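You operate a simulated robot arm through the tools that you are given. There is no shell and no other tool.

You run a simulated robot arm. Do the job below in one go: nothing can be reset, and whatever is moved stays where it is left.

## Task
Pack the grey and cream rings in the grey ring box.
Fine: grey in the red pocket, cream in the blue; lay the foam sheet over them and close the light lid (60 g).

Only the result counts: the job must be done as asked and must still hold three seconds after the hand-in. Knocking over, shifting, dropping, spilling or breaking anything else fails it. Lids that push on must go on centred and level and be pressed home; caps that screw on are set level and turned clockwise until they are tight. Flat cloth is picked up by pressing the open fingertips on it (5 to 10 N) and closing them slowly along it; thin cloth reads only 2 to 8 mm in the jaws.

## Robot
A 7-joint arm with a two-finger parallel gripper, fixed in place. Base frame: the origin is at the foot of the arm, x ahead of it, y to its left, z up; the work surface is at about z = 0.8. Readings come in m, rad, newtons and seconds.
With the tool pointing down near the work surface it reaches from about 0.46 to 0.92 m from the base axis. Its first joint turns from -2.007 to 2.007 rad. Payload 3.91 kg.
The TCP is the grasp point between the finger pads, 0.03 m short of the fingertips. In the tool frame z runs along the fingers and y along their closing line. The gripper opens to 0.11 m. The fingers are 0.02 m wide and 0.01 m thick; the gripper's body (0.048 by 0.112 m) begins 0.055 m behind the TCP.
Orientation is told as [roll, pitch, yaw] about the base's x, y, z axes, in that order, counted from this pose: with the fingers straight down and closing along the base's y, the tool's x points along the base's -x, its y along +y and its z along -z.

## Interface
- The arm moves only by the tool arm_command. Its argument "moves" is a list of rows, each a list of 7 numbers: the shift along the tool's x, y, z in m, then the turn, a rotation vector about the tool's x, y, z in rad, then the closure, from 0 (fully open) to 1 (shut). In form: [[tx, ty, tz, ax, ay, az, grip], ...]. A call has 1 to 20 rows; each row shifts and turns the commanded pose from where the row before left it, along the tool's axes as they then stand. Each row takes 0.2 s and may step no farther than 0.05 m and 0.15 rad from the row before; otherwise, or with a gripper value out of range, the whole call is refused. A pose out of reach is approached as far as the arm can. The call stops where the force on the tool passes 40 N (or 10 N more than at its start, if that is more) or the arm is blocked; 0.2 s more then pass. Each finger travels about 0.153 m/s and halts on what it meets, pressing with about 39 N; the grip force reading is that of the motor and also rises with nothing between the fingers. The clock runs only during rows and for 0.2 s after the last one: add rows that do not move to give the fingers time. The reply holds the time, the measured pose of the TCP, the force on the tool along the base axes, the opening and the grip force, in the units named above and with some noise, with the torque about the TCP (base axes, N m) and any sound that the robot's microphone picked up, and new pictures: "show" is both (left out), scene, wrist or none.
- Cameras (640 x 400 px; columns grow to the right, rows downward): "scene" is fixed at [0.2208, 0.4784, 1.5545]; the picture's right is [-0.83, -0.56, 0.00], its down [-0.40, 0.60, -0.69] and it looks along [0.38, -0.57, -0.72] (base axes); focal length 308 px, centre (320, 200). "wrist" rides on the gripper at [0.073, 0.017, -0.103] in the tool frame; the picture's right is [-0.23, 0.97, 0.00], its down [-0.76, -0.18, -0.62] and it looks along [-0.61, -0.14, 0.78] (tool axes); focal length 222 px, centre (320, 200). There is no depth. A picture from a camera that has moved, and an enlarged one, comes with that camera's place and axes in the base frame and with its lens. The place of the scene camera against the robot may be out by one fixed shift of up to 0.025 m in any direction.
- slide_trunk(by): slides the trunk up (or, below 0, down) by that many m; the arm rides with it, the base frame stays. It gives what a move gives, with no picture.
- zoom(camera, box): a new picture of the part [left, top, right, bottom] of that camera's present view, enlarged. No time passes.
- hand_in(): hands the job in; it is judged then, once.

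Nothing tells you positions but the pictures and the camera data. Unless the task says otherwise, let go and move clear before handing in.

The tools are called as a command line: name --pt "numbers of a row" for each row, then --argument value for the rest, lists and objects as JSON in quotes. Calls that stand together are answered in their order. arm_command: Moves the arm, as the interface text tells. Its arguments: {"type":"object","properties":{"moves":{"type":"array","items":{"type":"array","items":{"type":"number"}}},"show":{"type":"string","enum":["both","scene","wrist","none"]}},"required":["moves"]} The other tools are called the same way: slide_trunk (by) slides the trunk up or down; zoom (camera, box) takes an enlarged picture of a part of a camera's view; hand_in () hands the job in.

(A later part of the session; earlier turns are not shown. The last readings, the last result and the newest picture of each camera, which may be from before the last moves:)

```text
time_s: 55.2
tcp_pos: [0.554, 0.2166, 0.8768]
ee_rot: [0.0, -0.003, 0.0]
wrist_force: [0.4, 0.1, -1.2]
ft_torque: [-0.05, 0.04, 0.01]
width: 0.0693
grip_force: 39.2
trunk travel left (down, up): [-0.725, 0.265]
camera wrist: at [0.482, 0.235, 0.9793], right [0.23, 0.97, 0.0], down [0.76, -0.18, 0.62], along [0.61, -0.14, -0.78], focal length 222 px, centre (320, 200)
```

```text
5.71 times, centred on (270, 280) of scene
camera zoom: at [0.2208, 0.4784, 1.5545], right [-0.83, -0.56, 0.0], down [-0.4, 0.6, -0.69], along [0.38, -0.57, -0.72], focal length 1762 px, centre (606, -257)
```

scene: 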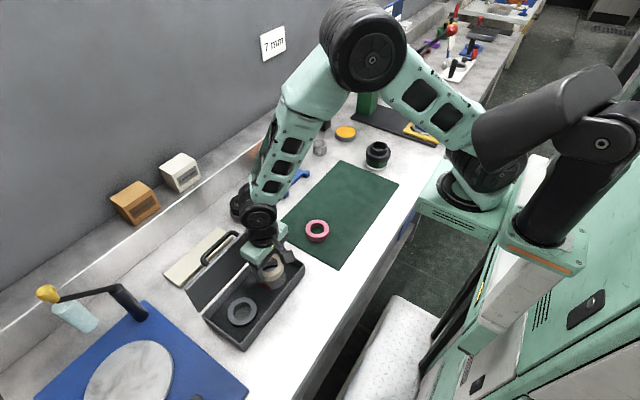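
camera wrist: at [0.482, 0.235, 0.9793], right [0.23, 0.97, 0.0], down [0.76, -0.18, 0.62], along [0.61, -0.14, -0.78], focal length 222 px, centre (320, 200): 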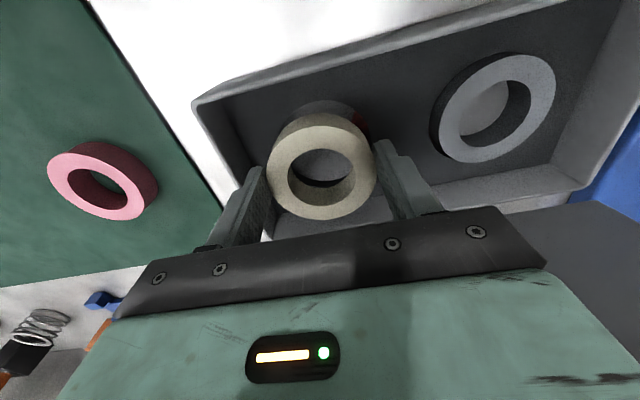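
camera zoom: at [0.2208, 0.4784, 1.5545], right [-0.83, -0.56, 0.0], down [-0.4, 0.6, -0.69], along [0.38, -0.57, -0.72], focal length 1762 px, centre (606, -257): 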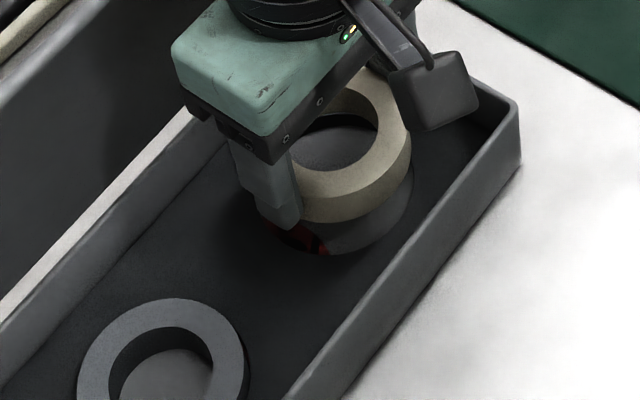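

The hole fit repeats at (0.5585, 0.2215), and the ring is now at about (0.558, 0.218). I'll correct by +3.6 mm in y, let it settle, and check again.

arm_command --pt "-0.0005 0.0036 0 0 0 0 0.5" --pt "0 0 0 0 0 0 0.5" --pt "0 0 0 0 0 0 0.5" --pt "0 0 0.006 0 0 0 0.5" --pt "0 0 0 0 0 0 0.5" --pt "0 0 0 0 0 0 0.5" --show "wrist"

zoom --camera "wrist" --box '[250, 75, 390, 195]'

zoom --camera "scene" --box '[230, 245, 310, 315]'

```text
time_s: 56.6
tcp_pos: [0.5551, 0.2211, 0.8702]
ee_rot: [0.0, 0.0, -0.001]
wrist_force: [0.1, 1.2, -2.8]
ft_torque: [0.0, -0.01, 0.0]
width: 0.0695
grip_force: 39.1
trunk travel left (down, up): [-0.725, 0.265]
camera wrist: at [0.4829, 0.2382, 0.974], right [0.23, 0.97, 0.0], down [0.76, -0.18, 0.62], along [0.61, -0.14, -0.78], focal length 222 px, centre (320, 200)
```

wrist: 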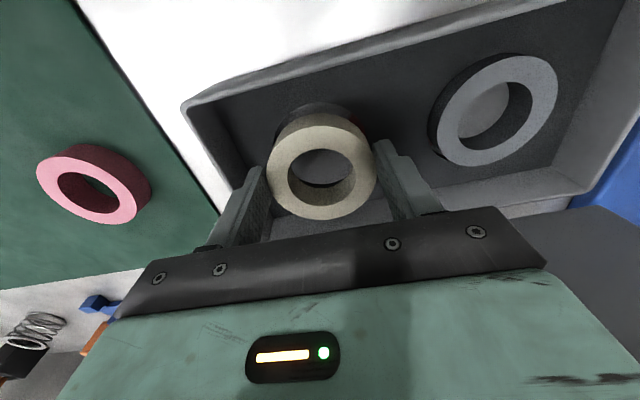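

```text
3.33 times, centred on (320, 135) of wrist
camera zoom: at [0.4829, 0.2382, 0.974], right [0.23, 0.97, 0.0], down [0.76, -0.18, 0.62], along [0.61, -0.14, -0.78], focal length 740 px, centre (320, 417)
```

zoom: 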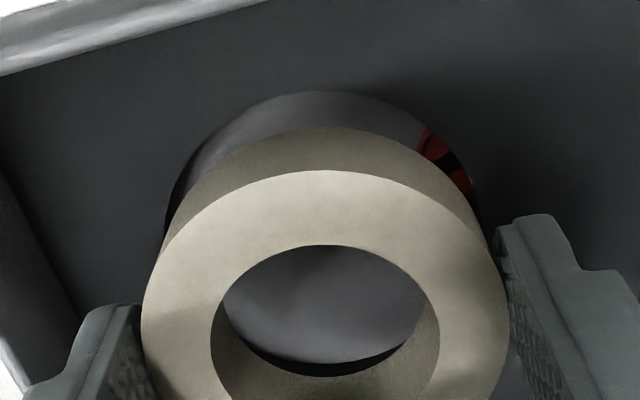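

```text
5.71 times, centred on (270, 280) of scene
camera zoom: at [0.2208, 0.4784, 1.5545], right [-0.83, -0.56, 0.0], down [-0.4, 0.6, -0.69], along [0.38, -0.57, -0.72], focal length 1762 px, centre (606, -257)
```

zoom: 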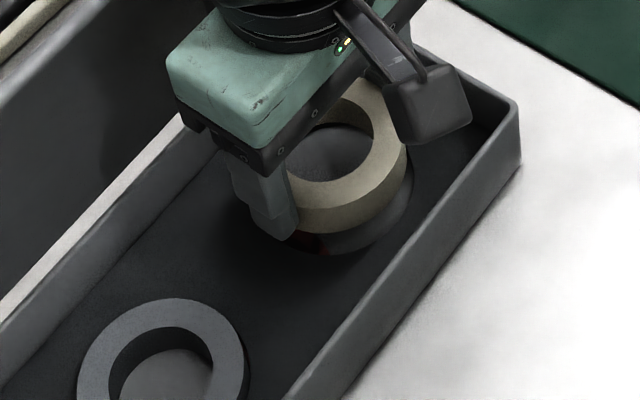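

The ring is within 0.5 mm of the pocket centre. I'll lower it into the pocket in small steps.

arm_command --pt "0 0 0.006 0 0 0 0.5" --pt "0 0 0.005 0 0 0 0.5" --pt "0 0 0.002 0 0 0 0.5" --pt "0 0 0 0 0 0 0.5" --pt "0 0 0 0 0 0 0.5" --show "none"

arm_command --pt "0 0 0.002 0 0 0 0.5" --pt "0 0 0.002 0 0 0 0.5" --pt "0 0 0 0 0 0 0.5" --show "none"

arm_command --pt "0 0 0.002 0 0 0 0.5" --pt "0 0 0.002 0 0 0 0.5" --pt "0 0 0 0 0 0 0.5" --show "wrist"

zoom --camera "scene" --box '[230, 245, 310, 315]'

```text
time_s: 57.8
tcp_pos: [0.5552, 0.2215, 0.8567]
ee_rot: [0.0, -0.001, -0.001]
wrist_force: [0.7, 0.3, -2.9]
ft_torque: [0.0, 0.0, -0.01]
width: 0.0694
grip_force: 39.2
trunk travel left (down, up): [-0.725, 0.265]
```

```text
time_s: 58.6
tcp_pos: [0.5557, 0.2214, 0.8522]
ee_rot: [-0.001, -0.001, -0.001]
wrist_force: [0.3, -0.3, -2.8]
ft_torque: [0.03, 0.04, -0.03]
width: 0.0693
grip_force: 38.5
trunk travel left (down, up): [-0.725, 0.265]
```

```text
time_s: 59.4
tcp_pos: [0.5551, 0.2219, 0.8477]
ee_rot: [0.002, 0.001, 0.001]
wrist_force: [-0.9, 0.7, -2.8]
ft_torque: [-0.01, -0.01, 0.02]
width: 0.0694
grip_force: 39.4
trunk travel left (down, up): [-0.725, 0.265]
camera wrist: at [0.4837, 0.2384, 0.9509], right [0.23, 0.97, 0.0], down [0.76, -0.18, 0.62], along [0.61, -0.14, -0.78], focal length 222 px, centre (320, 200)
```

wrist: 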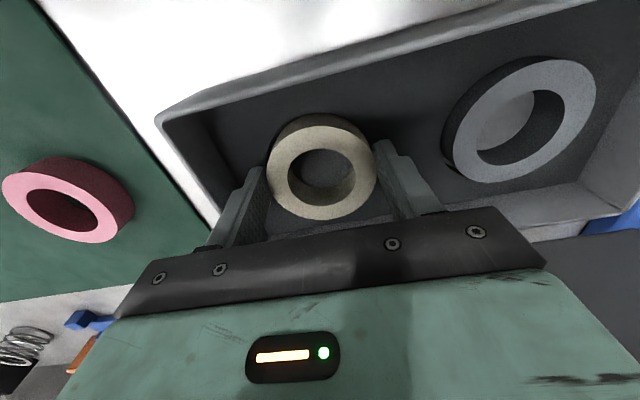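

```text
5.71 times, centred on (270, 280) of scene
camera zoom: at [0.2208, 0.4784, 1.5545], right [-0.83, -0.56, 0.0], down [-0.4, 0.6, -0.69], along [0.38, -0.57, -0.72], focal length 1762 px, centre (606, -257)
```

zoom: 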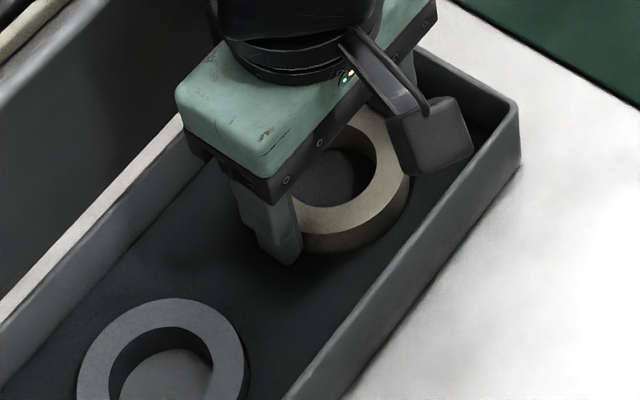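

The ring is inside the pocket with no rim contact. I'll open slightly to release it, then lift.

arm_command --pt "0 0 0 0 0 0 0.34" --pt "0 0 0 0 0 0 0.3" --pt "0 0 0 0 0 0 0.28" --pt "0 0 0 0 0 0 0.28" --pt "0 0 -0.01 0 0 0 0.28" --pt "0 0 -0.02 0 0 0 0.28" --pt "0 0 -0.05 0 0 0 0.28" --pt "0 0 -0.05 0 0 0 0.28" --pt "0 0 -0.05 0 0 0 0.1" --pt "0 0.03 -0.03 0 0 0 0" --pt "0 0 0 0 0 0 0" --pt "0 0 0 0 0 0 0"

zoom --camera "wrist" --box '[200, 0, 440, 150]'

zoom --camera "scene" --box '[155, 220, 315, 350]'

```text
time_s: 62.0
tcp_pos: [0.5536, 0.2448, 1.0569]
ee_rot: [0.0, -0.001, 0.0]
wrist_force: [0.6, -0.1, 0.8]
ft_torque: [0.0, 0.01, 0.0]
width: 0.11
grip_force: 0.0
trunk travel left (down, up): [-0.725, 0.265]
camera wrist: at [0.481, 0.2625, 1.1615], right [0.23, 0.97, 0.0], down [0.76, -0.18, 0.62], along [0.61, -0.14, -0.78], focal length 222 px, centre (320, 200)
```

scene: 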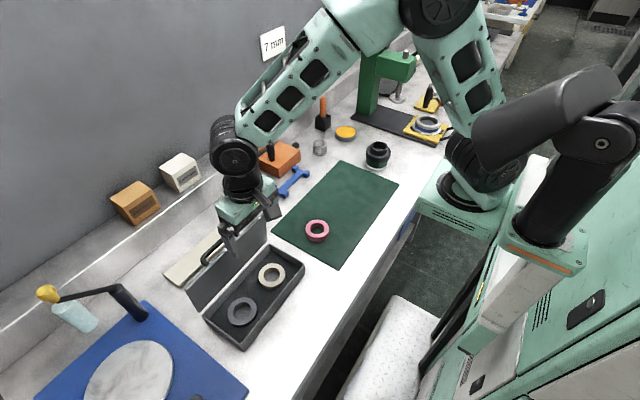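
wrist: 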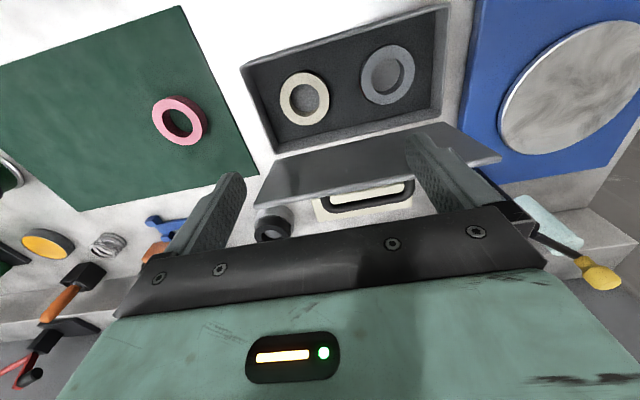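

```text
2.67 times, centred on (320, 75) of wrist
camera zoom: at [0.481, 0.2625, 1.1615], right [0.23, 0.97, 0.0], down [0.76, -0.18, 0.62], along [0.61, -0.14, -0.78], focal length 592 px, centre (320, 533)
```

zoom: 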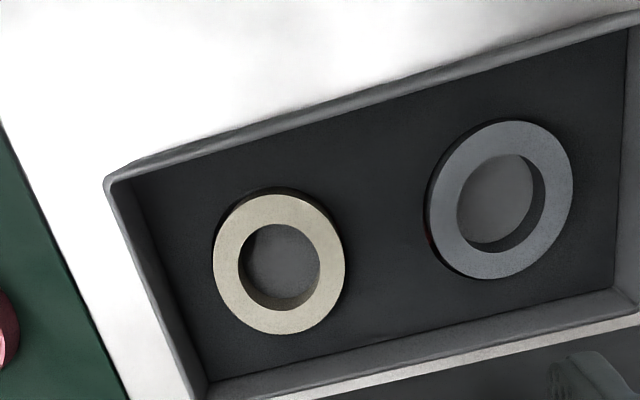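

```text
3.08 times, centred on (235, 285) of scene
camera zoom: at [0.2208, 0.4784, 1.5545], right [-0.83, -0.56, 0.0], down [-0.4, 0.6, -0.69], along [0.38, -0.57, -0.72], focal length 949 px, centre (582, -62)
```

zoom: 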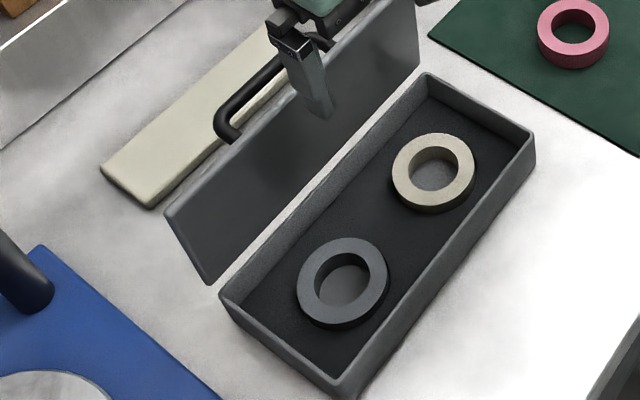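

Both rings sit flat in their pockets. Next is the foam sheet, at about x 0.75–0.81, y 0.18–0.38: I'll turn the gripper 90° and move above its middle.

arm_command --pt "0 0 -0.02 0 0 -0.1428 0" --pt "0 0 0 0 0 -0.1428 0" --pt "0 0 0 0 0 -0.1428 0" --pt "0 0 0 0 0 -0.1428 0" --pt "0 0 0 0 0 -0.1428 0" --pt "0 0 0 0 0 -0.1428 0" --pt "0 0 0 0 0 -0.1428 0" --pt "0 0 0 0 0 -0.1428 0" --pt "0 0 0 0 0 -0.1428 0" --pt "0 0 0 0 0 -0.1428 0" --pt "0 0 0 0 0 -0.1428 0" --pt "-0.007 -0.045 0 0 0 0 0" --pt "-0.007 -0.045 0 0 0 0 0" --pt "-0.007 -0.045 0 0 0 0 0" --pt "-0.007 -0.045 0 0 0 0 0" --pt "-0.007 -0.045 0 0 0 0 0" --pt "0 0 0 0 0 0 0" --pt "0 0 0 0 0 0 0"

zoom --camera "wrist" --box '[160, 0, 480, 200]'

```text
time_s: 65.8
tcp_pos: [0.7802, 0.2883, 1.0806]
ee_rot: [0.001, 0.002, 1.57]
wrist_force: [0.9, 0.1, -0.4]
ft_torque: [0.01, 0.03, -0.03]
width: 0.11
grip_force: 0.0
trunk travel left (down, up): [-0.725, 0.265]
camera wrist: at [0.7625, 0.2145, 1.1823], right [-0.97, 0.23, 0.0], down [0.18, 0.76, 0.62], along [0.14, 0.61, -0.78], focal length 222 px, centre (320, 200)
```

scene: 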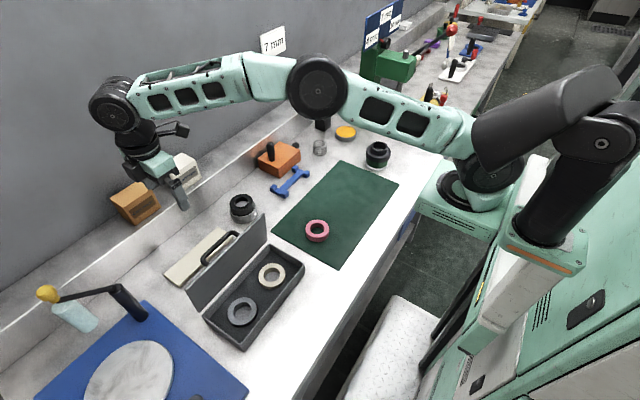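
wrist: 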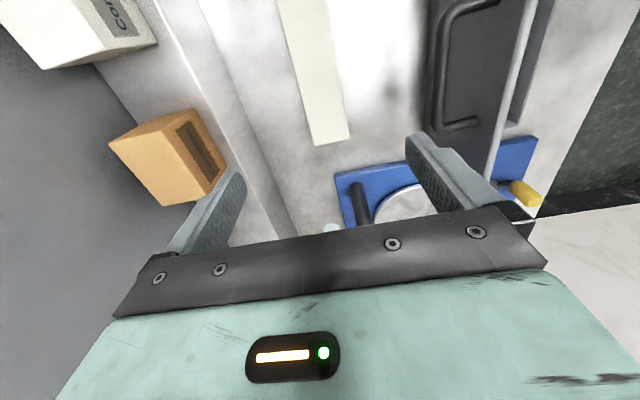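

```text
2.00 times, centred on (320, 100) of wrist
camera zoom: at [0.7625, 0.2145, 1.1823], right [-0.97, 0.23, 0.0], down [0.18, 0.76, 0.62], along [0.14, 0.61, -0.78], focal length 444 px, centre (320, 400)
```

zoom: 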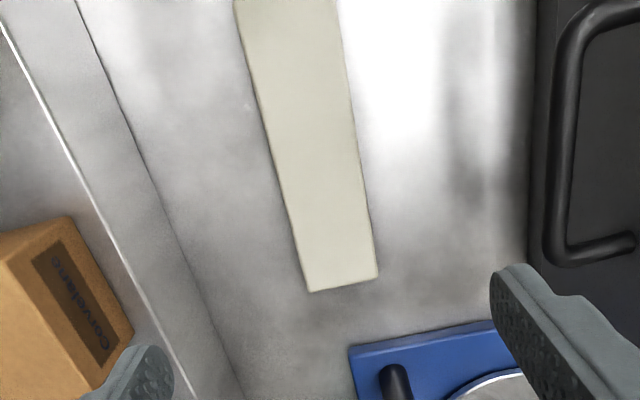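

The foam is 61 mm wide and about 196 mm long, centred at (0.779, 0.281). I'll line up and descend around it.

arm_command --pt "0.0065 0.0005 0.03 0 0 0 0.1" --pt "0 0 0.05 0 0 0 0.15" --pt "0 0 0.05 0 0 0 0.15" --pt "0 0 0.05 0 0 0 0.15" --pt "0 0 0.04 0 0 0 0.15" --pt "0 0 0.01 0 0 0 0.15" --pt "0 0 0 0 0 0 0.15" --pt "0 0 0 0 0 0 0.15"

zoom --camera "wrist" --box '[160, 40, 480, 240]'

zoom --camera "scene" --box '[140, 190, 300, 310]'

```text
time_s: 67.6
tcp_pos: [0.7811, 0.2801, 0.8495]
ee_rot: [-0.002, -0.001, 1.571]
wrist_force: [-0.3, 0.3, 0.2]
ft_torque: [0.0, -0.01, -0.01]
width: 0.0934
grip_force: 0.1
trunk travel left (down, up): [-0.725, 0.265]
camera wrist: at [0.7633, 0.208, 0.9523], right [-0.97, 0.23, 0.0], down [0.18, 0.76, 0.62], along [0.14, 0.61, -0.78], focal length 222 px, centre (320, 200)
```

scene: 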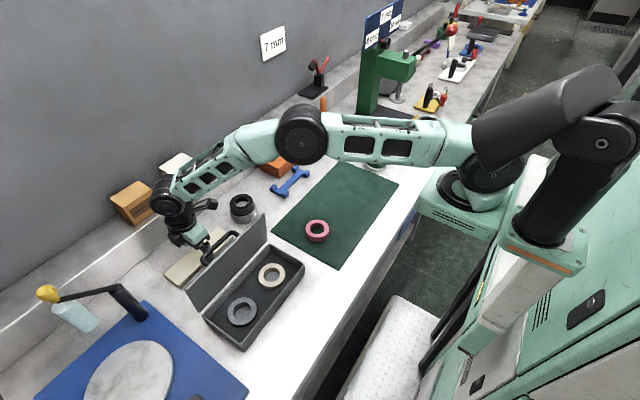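
wrist: 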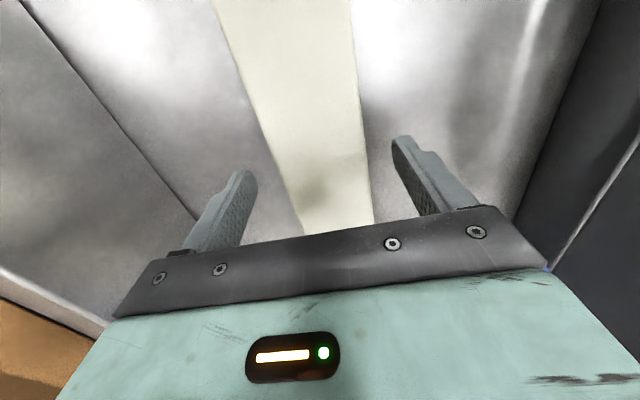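

```text
2.00 times, centred on (320, 140) of wrist
camera zoom: at [0.7633, 0.208, 0.9523], right [-0.97, 0.23, 0.0], down [0.18, 0.76, 0.62], along [0.14, 0.61, -0.78], focal length 444 px, centre (320, 320)
```

zoom: 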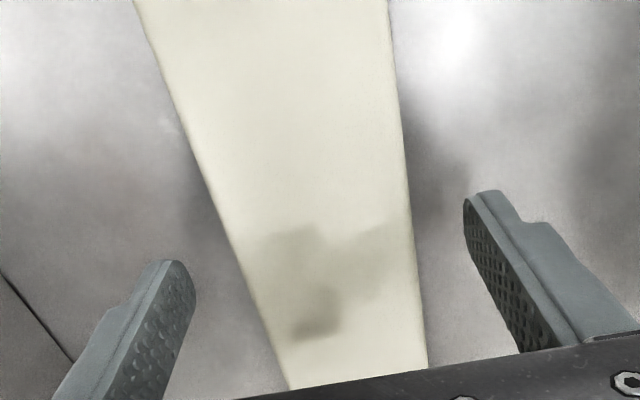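

```text
3.33 times, centred on (220, 250) of scene
camera zoom: at [0.2208, 0.4784, 1.5545], right [-0.83, -0.56, 0.0], down [-0.4, 0.6, -0.69], along [0.38, -0.57, -0.72], focal length 1028 px, centre (653, 33)
```

zoom: 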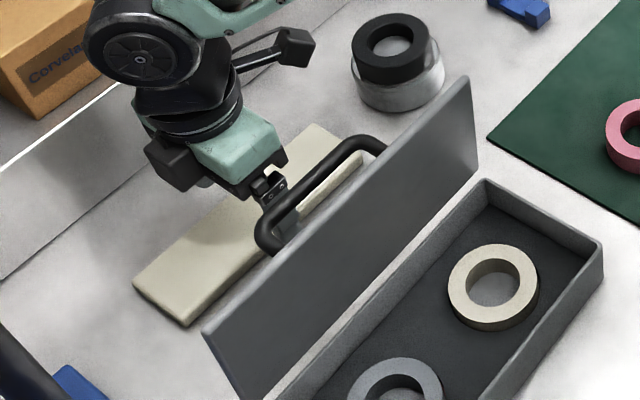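

The fingers straddle the foam centrally. I'll lower to about 4 mm above the bench and close slowly on its edges.

arm_command --pt "0 0.001 0.008 0 0 0 0.2" --pt "0 0 0.007 0 0 0 0.25" --pt "0 0 0 0 0 0 0.32" --pt "0 0 0 0 0 0 0.37" --pt "0 0 0 0 0 0 0.41" --pt "0 0 0 0 0 0 0.44" --pt "0 0 0 0 0 0 0.46" --pt "0 0 0 0 0 0 0.46"

zoom --camera "wrist" --box '[160, 40, 480, 240]'

```text
time_s: 69.4
tcp_pos: [0.7792, 0.2817, 0.8328]
ee_rot: [0.0, 0.001, 1.571]
wrist_force: [0.8, -0.3, 0.0]
ft_torque: [0.04, -0.03, -0.02]
width: 0.0626
grip_force: 38.9
trunk travel left (down, up): [-0.725, 0.265]
camera wrist: at [0.762, 0.2093, 0.9365], right [-0.97, 0.23, 0.0], down [0.18, 0.76, 0.62], along [0.14, 0.61, -0.78], focal length 222 px, centre (320, 200)
```

scene: 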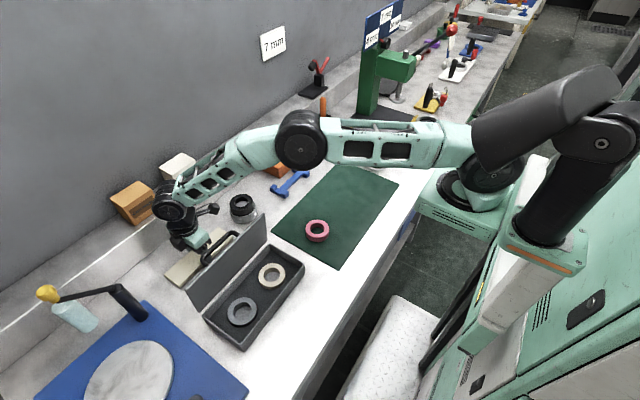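
wrist: 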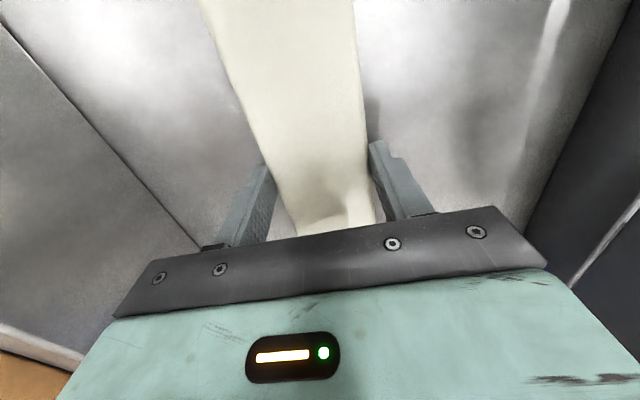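

```text
2.00 times, centred on (320, 140) of wrist
camera zoom: at [0.762, 0.2093, 0.9365], right [-0.97, 0.23, 0.0], down [0.18, 0.76, 0.62], along [0.14, 0.61, -0.78], focal length 444 px, centre (320, 320)
```

zoom: 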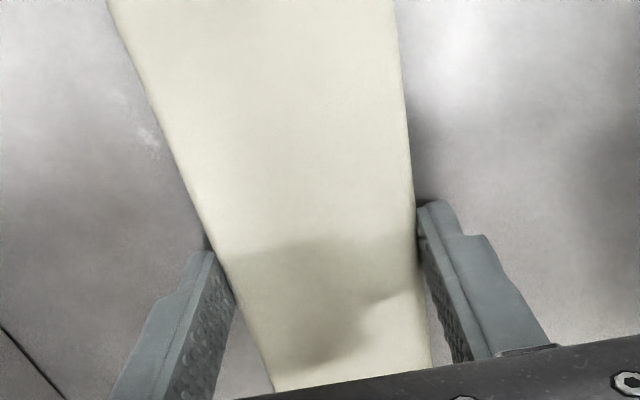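

The foam is gripped at 63 mm. I'll lift a little and check that it comes up cleanly.

arm_command --pt "0 0 -0.005 0 0 0 0.5" --pt "0 0 -0.015 0 0 0 0.5" --pt "0 0 -0.03 0 0 0 0.5" --pt "0 0 0 0 0 0 0.5"

zoom --camera "scene" --box '[140, 190, 300, 310]'

zoom --camera "wrist" --box '[160, 0, 480, 240]'

```text
time_s: 70.4
tcp_pos: [0.7789, 0.2792, 0.8826]
ee_rot: [0.0, -0.001, 1.57]
wrist_force: [-0.4, 0.3, 0.7]
ft_torque: [0.01, -0.01, -0.03]
width: 0.0625
grip_force: 39.8
trunk travel left (down, up): [-0.725, 0.265]
camera wrist: at [0.7629, 0.2075, 0.9865], right [-0.97, 0.23, 0.0], down [0.18, 0.76, 0.62], along [0.14, 0.61, -0.78], focal length 222 px, centre (320, 200)
```

scene: 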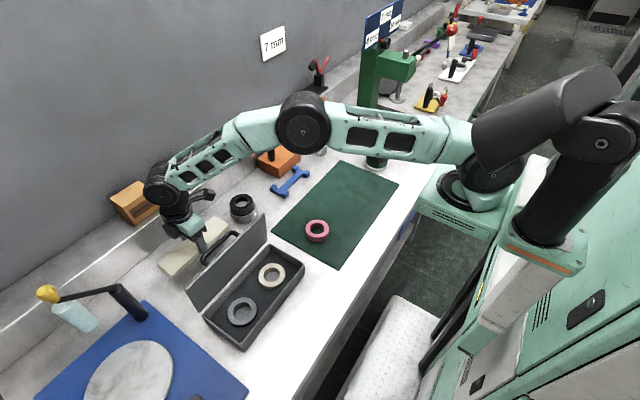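
wrist: 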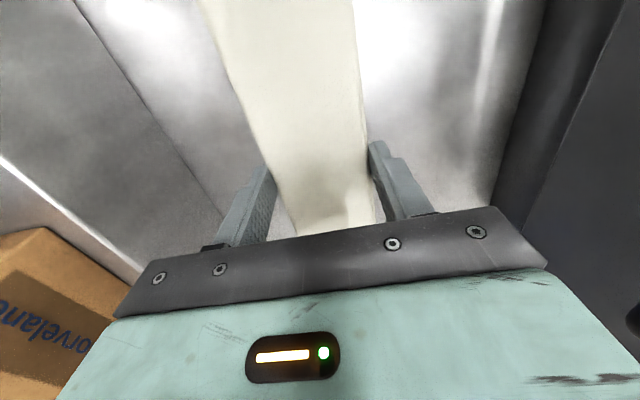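

```text
3.33 times, centred on (220, 250) of scene
camera zoom: at [0.2208, 0.4784, 1.5545], right [-0.83, -0.56, 0.0], down [-0.4, 0.6, -0.69], along [0.38, -0.57, -0.72], focal length 1028 px, centre (653, 33)
```

zoom: 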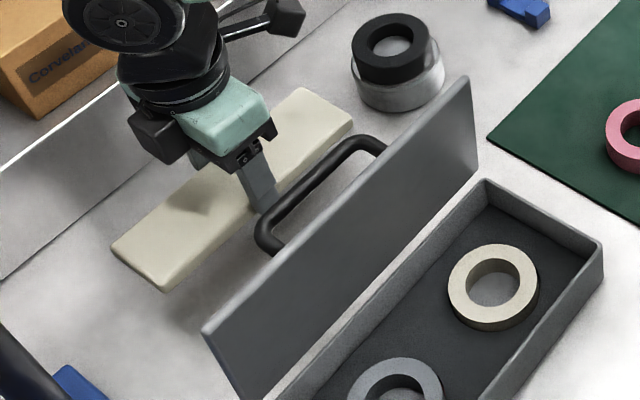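

```text
1.67 times, centred on (320, 120) of wrist
camera zoom: at [0.7629, 0.2075, 0.9865], right [-0.97, 0.23, 0.0], down [0.18, 0.76, 0.62], along [0.14, 0.61, -0.78], focal length 370 px, centre (320, 333)
```

zoom: 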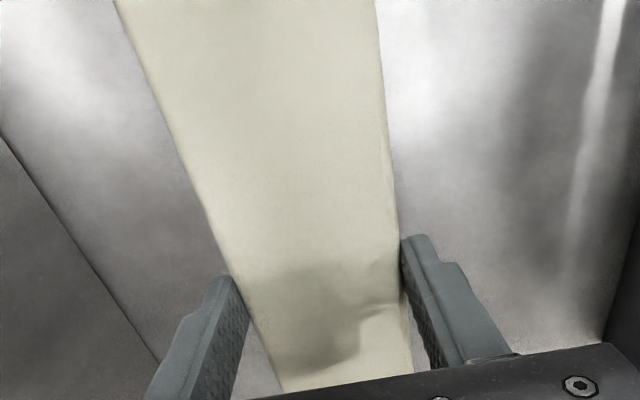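

The foam is lifted and level. I'll raise it above the lid, carry it over the box and look.

arm_command --pt "0 0 -0.05 0 0 0 0.5" --pt "0 0 -0.05 0 0 0 0.5" --pt "0 0 -0.05 0 0 0 0.5" --pt "0 0 -0.03 0 0 0 0.5" --pt "0 0.04 0 0 0 0 0.5" --pt "0 0.045 0 0 0 0 0.5" --pt "0 0.045 0 0 0 0 0.5" --pt "0 0.045 0 0 0 0 0.5" --pt "0 0.045 0 0 0 0 0.5" --pt "0 0.004 0 0 0 0 0.5" --pt "0 0 0 0 0 0 0.5" --pt "0 0 0 0 0 0 0.5"

zoom --camera "scene" --box '[180, 200, 320, 350]'

zoom --camera "wrist" --box '[160, 0, 480, 240]'

```text
time_s: 73.0
tcp_pos: [0.5543, 0.2792, 1.0643]
ee_rot: [0.001, 0.0, 1.57]
wrist_force: [0.7, 0.0, 0.1]
ft_torque: [-0.03, 0.01, 0.0]
width: 0.0625
grip_force: 39.0
trunk travel left (down, up): [-0.725, 0.265]
camera wrist: at [0.5366, 0.2065, 1.1679], right [-0.97, 0.23, 0.0], down [0.18, 0.76, 0.62], along [0.14, 0.61, -0.78], focal length 222 px, centre (320, 200)
```

scene: 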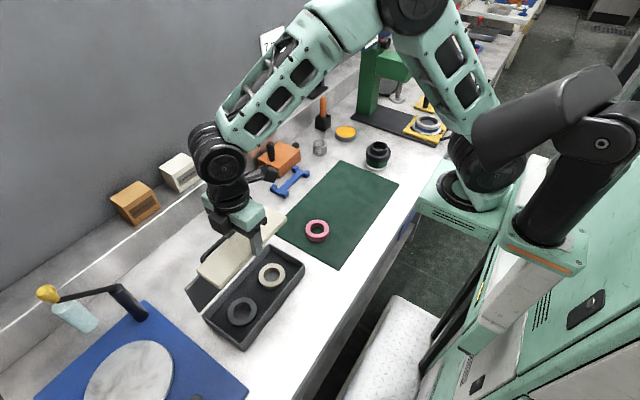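
wrist: 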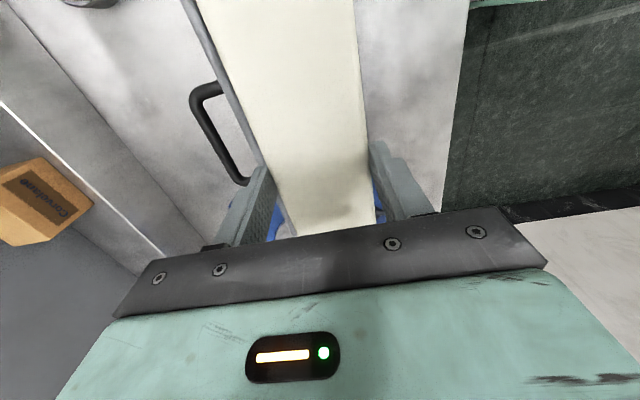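

```text
2.67 times, centred on (250, 275) of scene
camera zoom: at [0.2208, 0.4784, 1.5545], right [-0.83, -0.56, 0.0], down [-0.4, 0.6, -0.69], along [0.38, -0.57, -0.72], focal length 822 px, centre (507, 0)
```

zoom: 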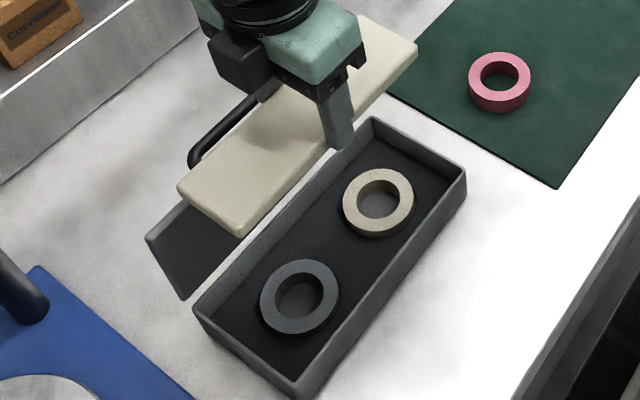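

```text
1.67 times, centred on (320, 120) of wrist
camera zoom: at [0.5366, 0.2065, 1.1679], right [-0.97, 0.23, 0.0], down [0.18, 0.76, 0.62], along [0.14, 0.61, -0.78], focal length 370 px, centre (320, 333)
```

zoom: 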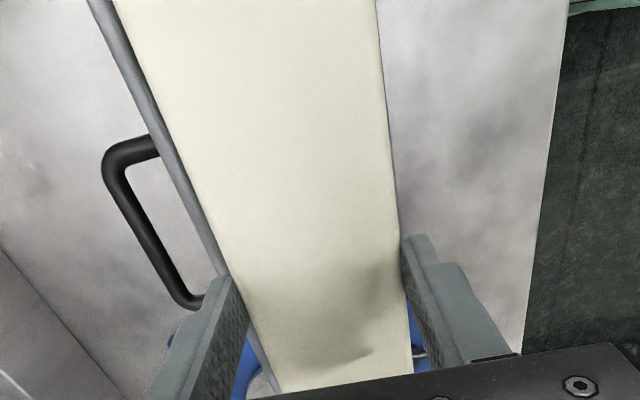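

The foam is over the box, centred along it. I'll lower it to z≈0.90 and check clearance to the lid and walls.

arm_command --pt "0 -0.0005 0.05 0 0 0 0.5" --pt "0 0 0.05 0 0 0 0.5" --pt "0 0 0.04 0 0 0 0.5" --pt "0 0 0.025 0 0 0 0.5" --pt "0 0 0 0 0 0 0.5" --pt "0 0 0 0 0 0 0.5"

zoom --camera "scene" --box '[180, 220, 320, 350]'

zoom --camera "wrist" --box '[160, 0, 480, 240]'

```text
time_s: 74.4
tcp_pos: [0.5578, 0.2799, 0.8971]
ee_rot: [0.001, 0.001, 1.571]
wrist_force: [-0.4, 0.4, -0.5]
ft_torque: [0.03, -0.02, 0.02]
width: 0.0624
grip_force: 39.0
trunk travel left (down, up): [-0.725, 0.265]
camera wrist: at [0.5397, 0.2077, 1.0002], right [-0.97, 0.23, 0.0], down [0.18, 0.76, 0.62], along [0.14, 0.61, -0.78], focal length 222 px, centre (320, 200)
```

scene: 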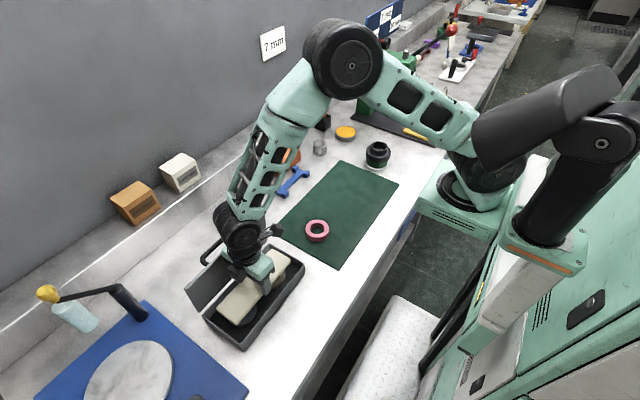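
wrist: 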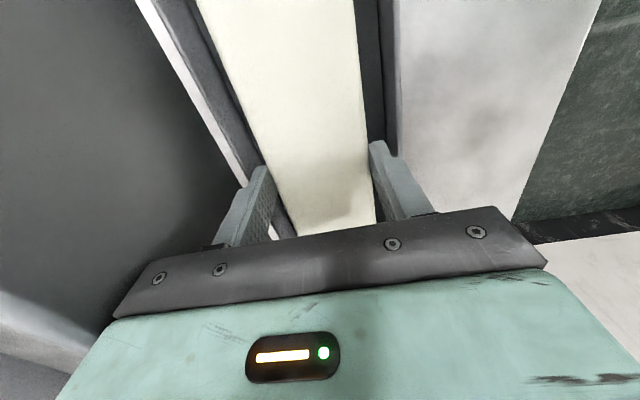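

```text
3.08 times, centred on (250, 285) of scene
camera zoom: at [0.2208, 0.4784, 1.5545], right [-0.83, -0.56, 0.0], down [-0.4, 0.6, -0.69], along [0.38, -0.57, -0.72], focal length 949 px, centre (535, -62)
```

zoom: 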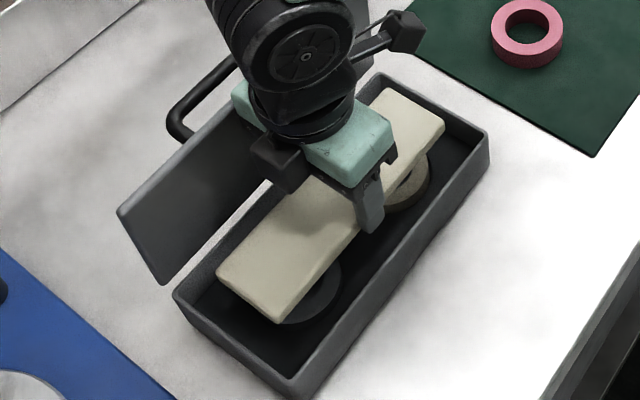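

```text
1.67 times, centred on (320, 120) of wrist
camera zoom: at [0.5397, 0.2077, 1.0002], right [-0.97, 0.23, 0.0], down [0.18, 0.76, 0.62], along [0.14, 0.61, -0.78], focal length 370 px, centre (320, 333)
```

zoom: 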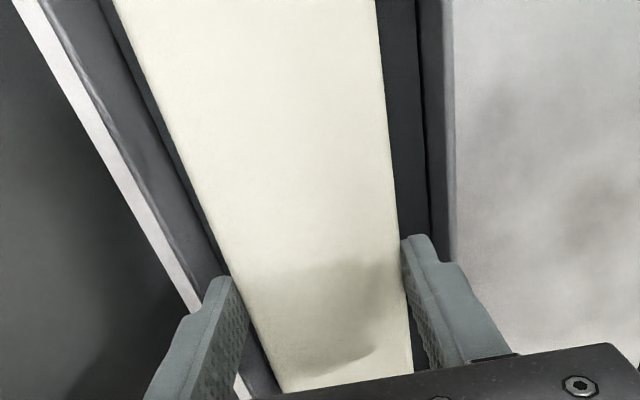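

Clearance looks good on both sides. I'll lower the foam onto the rings and watch the force.

arm_command --pt "0 0 0.01 0 0 0 0.5" --pt "0 0 0.01 0 0 0 0.5" --pt "0 0 0.004 0 0 0 0.5" --pt "0 0 0 0 0 0 0.5" --pt "0 0 0 0 0 0 0.5" --show "scene"

arm_command --pt "0 0 0.002 0 0 0 0.5" --pt "0 0 0.002 0 0 0 0.5" --pt "0 0 0 0 0 0 0.5" --show "wrist"

zoom --camera "scene" --box '[195, 230, 315, 350]'

```text
time_s: 75.6
tcp_pos: [0.5555, 0.2792, 0.8738]
ee_rot: [0.0, -0.001, 1.572]
wrist_force: [0.0, 0.0, -0.1]
ft_torque: [0.04, 0.0, 0.01]
width: 0.0626
grip_force: 39.1
trunk travel left (down, up): [-0.725, 0.265]
```

scene: 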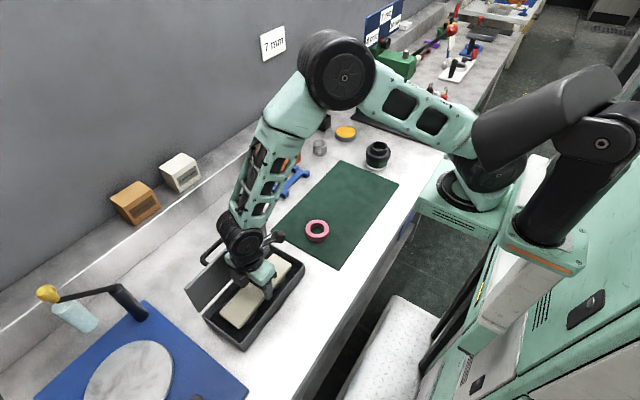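

```text
time_s: 76.4
tcp_pos: [0.5555, 0.28, 0.8707]
ee_rot: [-0.001, 0.0, 1.57]
wrist_force: [-1.4, 0.8, 0.1]
ft_torque: [-0.01, -0.01, -0.03]
width: 0.0626
grip_force: 39.1
trunk travel left (down, up): [-0.725, 0.265]
camera wrist: at [0.5388, 0.2072, 0.9732], right [-0.97, 0.23, 0.0], down [0.18, 0.76, 0.62], along [0.14, 0.61, -0.78], focal length 222 px, centre (320, 200)
```

wrist: 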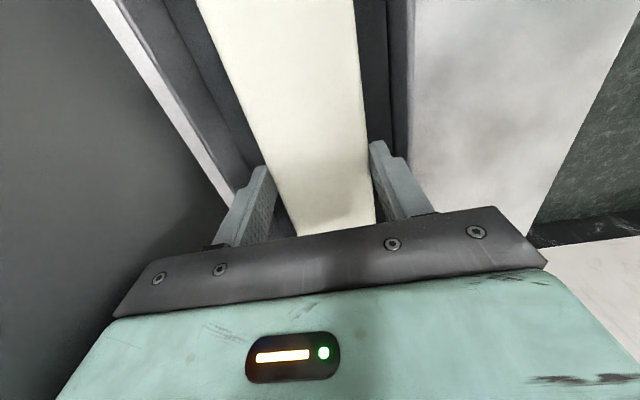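

```text
3.33 times, centred on (255, 290) of scene
camera zoom: at [0.2208, 0.4784, 1.5545], right [-0.83, -0.56, 0.0], down [-0.4, 0.6, -0.69], along [0.38, -0.57, -0.72], focal length 1028 px, centre (537, -100)
```

zoom: 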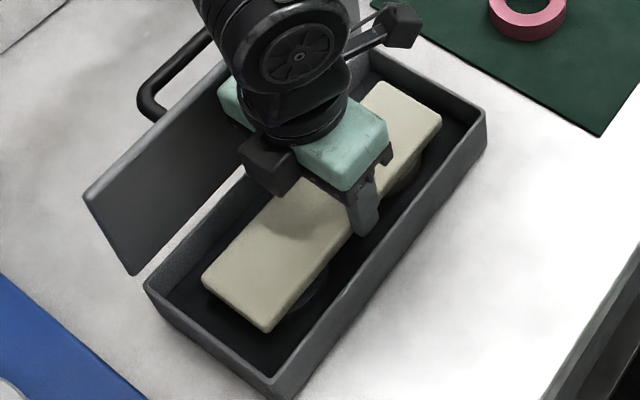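

arm_command --pt "0 0 0.002 0 0 0 0.5" --pt "0 0 0.002 0 0 0 0.5" --pt "0 0 0 0 0 0 0.5" --show "none"

arm_command --pt "0 0 0.002 0 0 0 0.5" --pt "0 0 0.0015 0 0 0 0.5" --pt "0 0 0 0 0 0 0.5" --show "none"

zoom --camera "scene" --box '[195, 230, 315, 350]'

zoom --camera "wrist" --box '[160, 0, 480, 240]'

```text
time_s: 77.2
tcp_pos: [0.5559, 0.2803, 0.867]
ee_rot: [0.0, -0.001, 1.57]
wrist_force: [-1.0, 0.0, -1.4]
ft_torque: [0.0, -0.01, 0.0]
width: 0.0624
grip_force: 39.0
trunk travel left (down, up): [-0.725, 0.265]
```

```text
time_s: 78.0
tcp_pos: [0.5557, 0.28, 0.8633]
ee_rot: [-0.001, -0.001, 1.571]
wrist_force: [-0.3, 0.0, -0.7]
ft_torque: [-0.02, 0.03, 0.01]
width: 0.0624
grip_force: 39.1
trunk travel left (down, up): [-0.725, 0.265]
```

```text
3.33 times, centred on (255, 290) of scene
camera zoom: at [0.2208, 0.4784, 1.5545], right [-0.83, -0.56, 0.0], down [-0.4, 0.6, -0.69], along [0.38, -0.57, -0.72], focal length 1028 px, centre (537, -100)
```

zoom: 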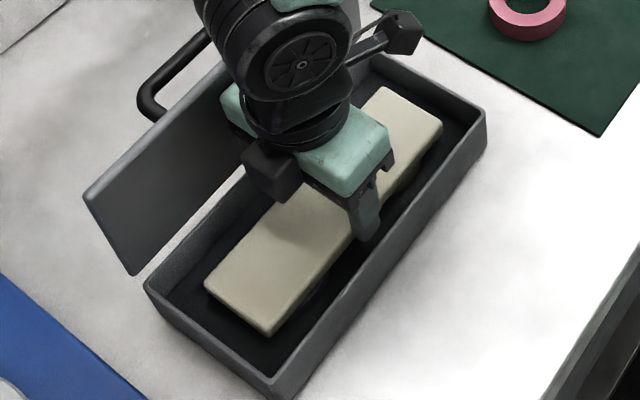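

```text
1.67 times, centred on (320, 120) of wrist
camera zoom: at [0.5384, 0.2074, 0.9657], right [-0.97, 0.23, 0.0], down [0.18, 0.76, 0.62], along [0.14, 0.61, -0.78], focal length 370 px, centre (320, 333)
```

zoom: 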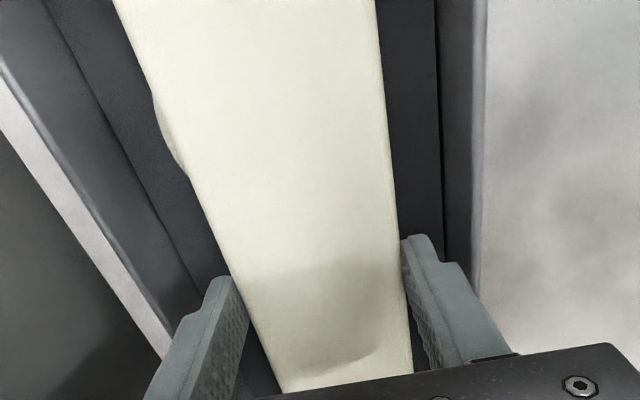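

arm_command --pt "0 0 0.002 0 0 0 0.5" --pt "0 0 0.001 0 0 0 0.5" --pt "0 0 0 0 0 0 0.5" --show "none"

arm_command --pt "0 0 0.002 0 0 0 0.5" --pt "0 0 0.001 0 0 0 0.5" --pt "0 0 0 0 0 0 0.5" --show "none"

zoom --camera "scene" --box '[205, 260, 285, 340]'

```text
time_s: 78.8
tcp_pos: [0.5555, 0.28, 0.8613]
ee_rot: [-0.002, -0.001, 1.572]
wrist_force: [1.3, -3.5, 14.6]
ft_torque: [-0.22, 0.19, 0.04]
width: 0.0625
grip_force: 39.3
trunk travel left (down, up): [-0.725, 0.265]
```

```text
time_s: 79.3
tcp_pos: [0.5547, 0.2805, 0.8609]
ee_rot: [-0.006, -0.001, 1.569]
wrist_force: [-2.3, -4.6, 19.7]
ft_torque: [-0.22, 0.43, 0.12]
width: 0.0623
grip_force: 38.8
trunk travel left (down, up): [-0.725, 0.265]
stopped in row 2: the force on the tool passed its limit at 42 N (the readings are from after the stop); the commanded pose is now the measured one
```

```text
5.00 times, centred on (245, 300) of scene
camera zoom: at [0.2208, 0.4784, 1.5545], right [-0.83, -0.56, 0.0], down [-0.4, 0.6, -0.69], along [0.38, -0.57, -0.72], focal length 1542 px, centre (695, -300)
```

zoom: 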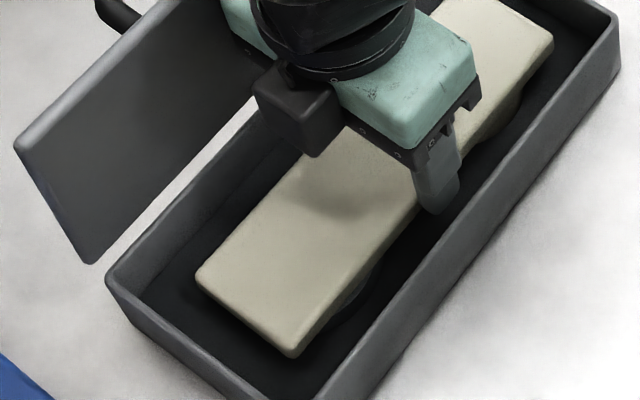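

The foam is resting on the rings. I'll ease up 1 mm, open the fingers slightly, and lift straight away.

arm_command --pt "0 0 -0.0012 0 0 0 0.5" --pt "0 0 0 0 0 0 0.42" --pt "0 0 0 0 0 0 0.38" --pt "0 0 0 0 0 0 0.35" --pt "0 0 0 0 0 0 0.35" --pt "0 0 -0.005 0 0 0 0.35" --pt "0 0 -0.01 0 0 0 0.35" --pt "0 0 -0.02 0 0 0 0.35" --pt "0 0 -0.05 0 0 0 0.35" --pt "0 0 -0.05 0 0 0 0.35" --pt "0 0 -0.05 0 0 0 0.35" --pt "0 0 -0.03 0 0 0 0.35" --pt "0 0 0 0 0 0 0.35"

zoom --camera "scene" --box '[175, 220, 315, 350]'

zoom --camera "wrist" --box '[160, 0, 480, 200]'

```text
time_s: 82.2
tcp_pos: [0.5535, 0.2799, 1.0782]
ee_rot: [-0.005, 0.0, 1.568]
wrist_force: [-0.6, -0.3, 0.6]
ft_torque: [0.03, -0.02, -0.01]
width: 0.0712
grip_force: 0.1
trunk travel left (down, up): [-0.725, 0.265]
camera wrist: at [0.5359, 0.208, 1.1805], right [-0.97, 0.23, 0.0], down [0.18, 0.76, 0.62], along [0.14, 0.61, -0.78], focal length 222 px, centre (320, 200)
```

scene: 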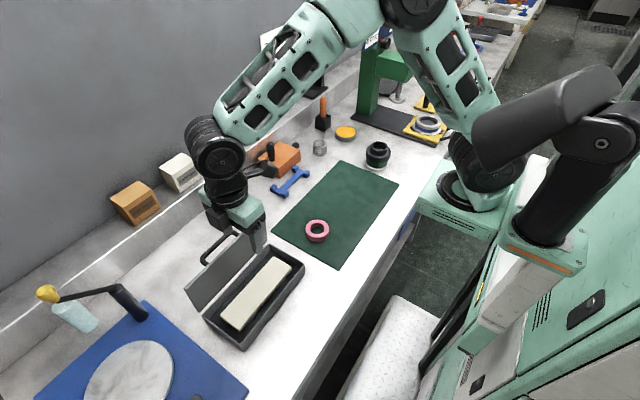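
wrist: 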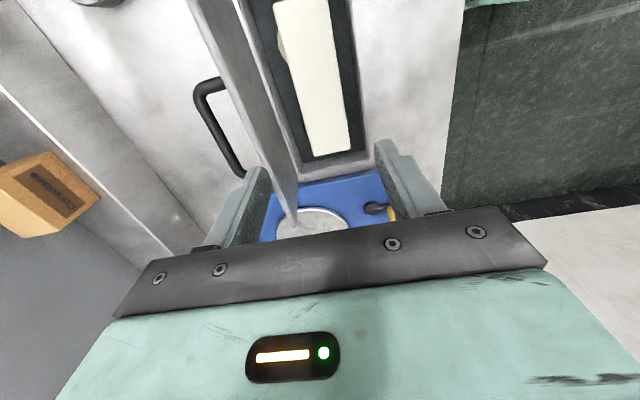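

```text
3.08 times, centred on (245, 285) of scene
camera zoom: at [0.2208, 0.4784, 1.5545], right [-0.83, -0.56, 0.0], down [-0.4, 0.6, -0.69], along [0.38, -0.57, -0.72], focal length 949 px, centre (551, -62)
```

zoom: 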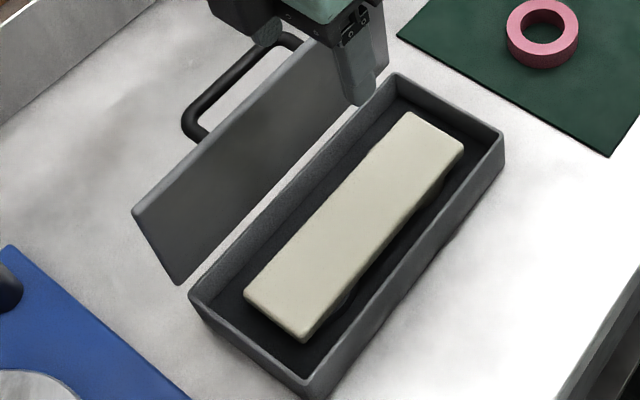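

```text
2.00 times, centred on (320, 100) of wrist
camera zoom: at [0.5359, 0.208, 1.1805], right [-0.97, 0.23, 0.0], down [0.18, 0.76, 0.62], along [0.14, 0.61, -0.78], focal length 444 px, centre (320, 400)
```

zoom: 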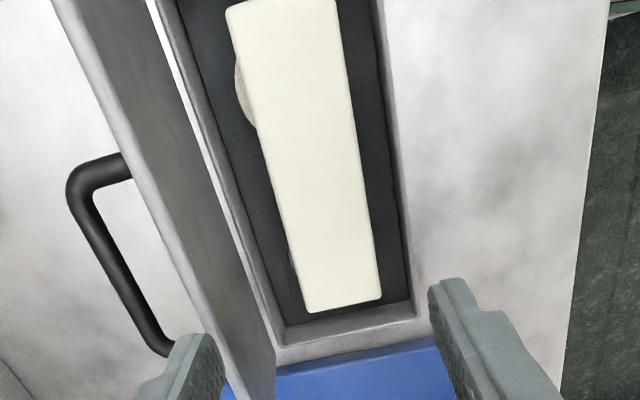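

The foam lies flat over both rings inside the box. Now I'll close the lid by gripping the handle bar again, so I'm moving above it to check alignment.

arm_command --pt "0 -0.04 0 0 0 0 0.5" --pt "0 -0.04 0 0 0 0 0.7" --pt "0 -0.038 0 0 0 0 0.77" --pt "0 0 0 0 0 0 0.77" --pt "0 0 0 0 0 0 0.77"

zoom --camera "wrist" --box '[200, 0, 440, 180]'

```text
time_s: 83.3
tcp_pos: [0.6741, 0.2812, 1.0753]
ee_rot: [-0.003, 0.0, 1.57]
wrist_force: [-0.1, -0.7, 0.6]
ft_torque: [-0.05, 0.0, 0.0]
width: 0.0254
grip_force: 0.0
trunk travel left (down, up): [-0.725, 0.265]
camera wrist: at [0.6564, 0.2089, 1.1787], right [-0.97, 0.23, 0.0], down [0.18, 0.76, 0.62], along [0.14, 0.61, -0.78], focal length 222 px, centre (320, 200)
```

scene: 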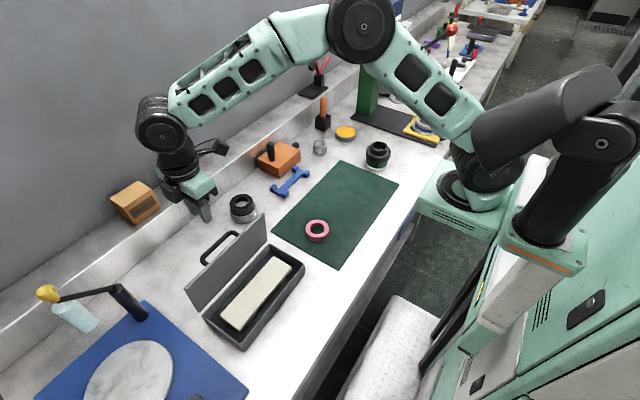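
wrist: 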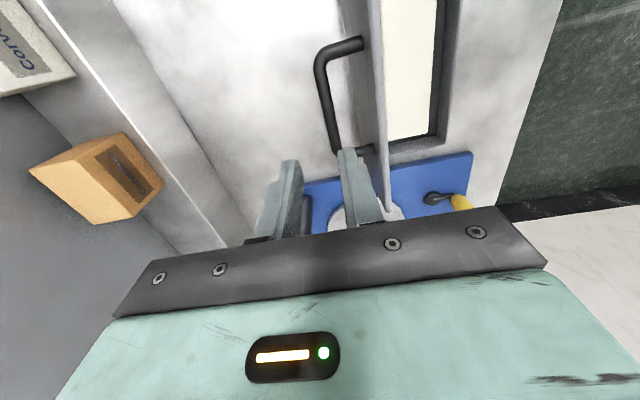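

```text
2.22 times, centred on (320, 90) of wrist
camera zoom: at [0.6564, 0.2089, 1.1787], right [-0.97, 0.23, 0.0], down [0.18, 0.76, 0.62], along [0.14, 0.61, -0.78], focal length 494 px, centre (320, 444)
```

zoom: 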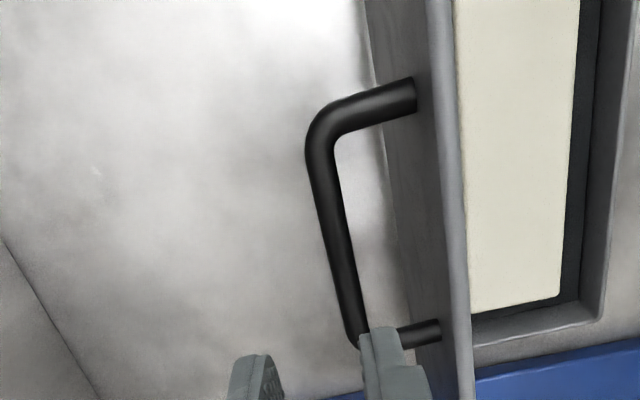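

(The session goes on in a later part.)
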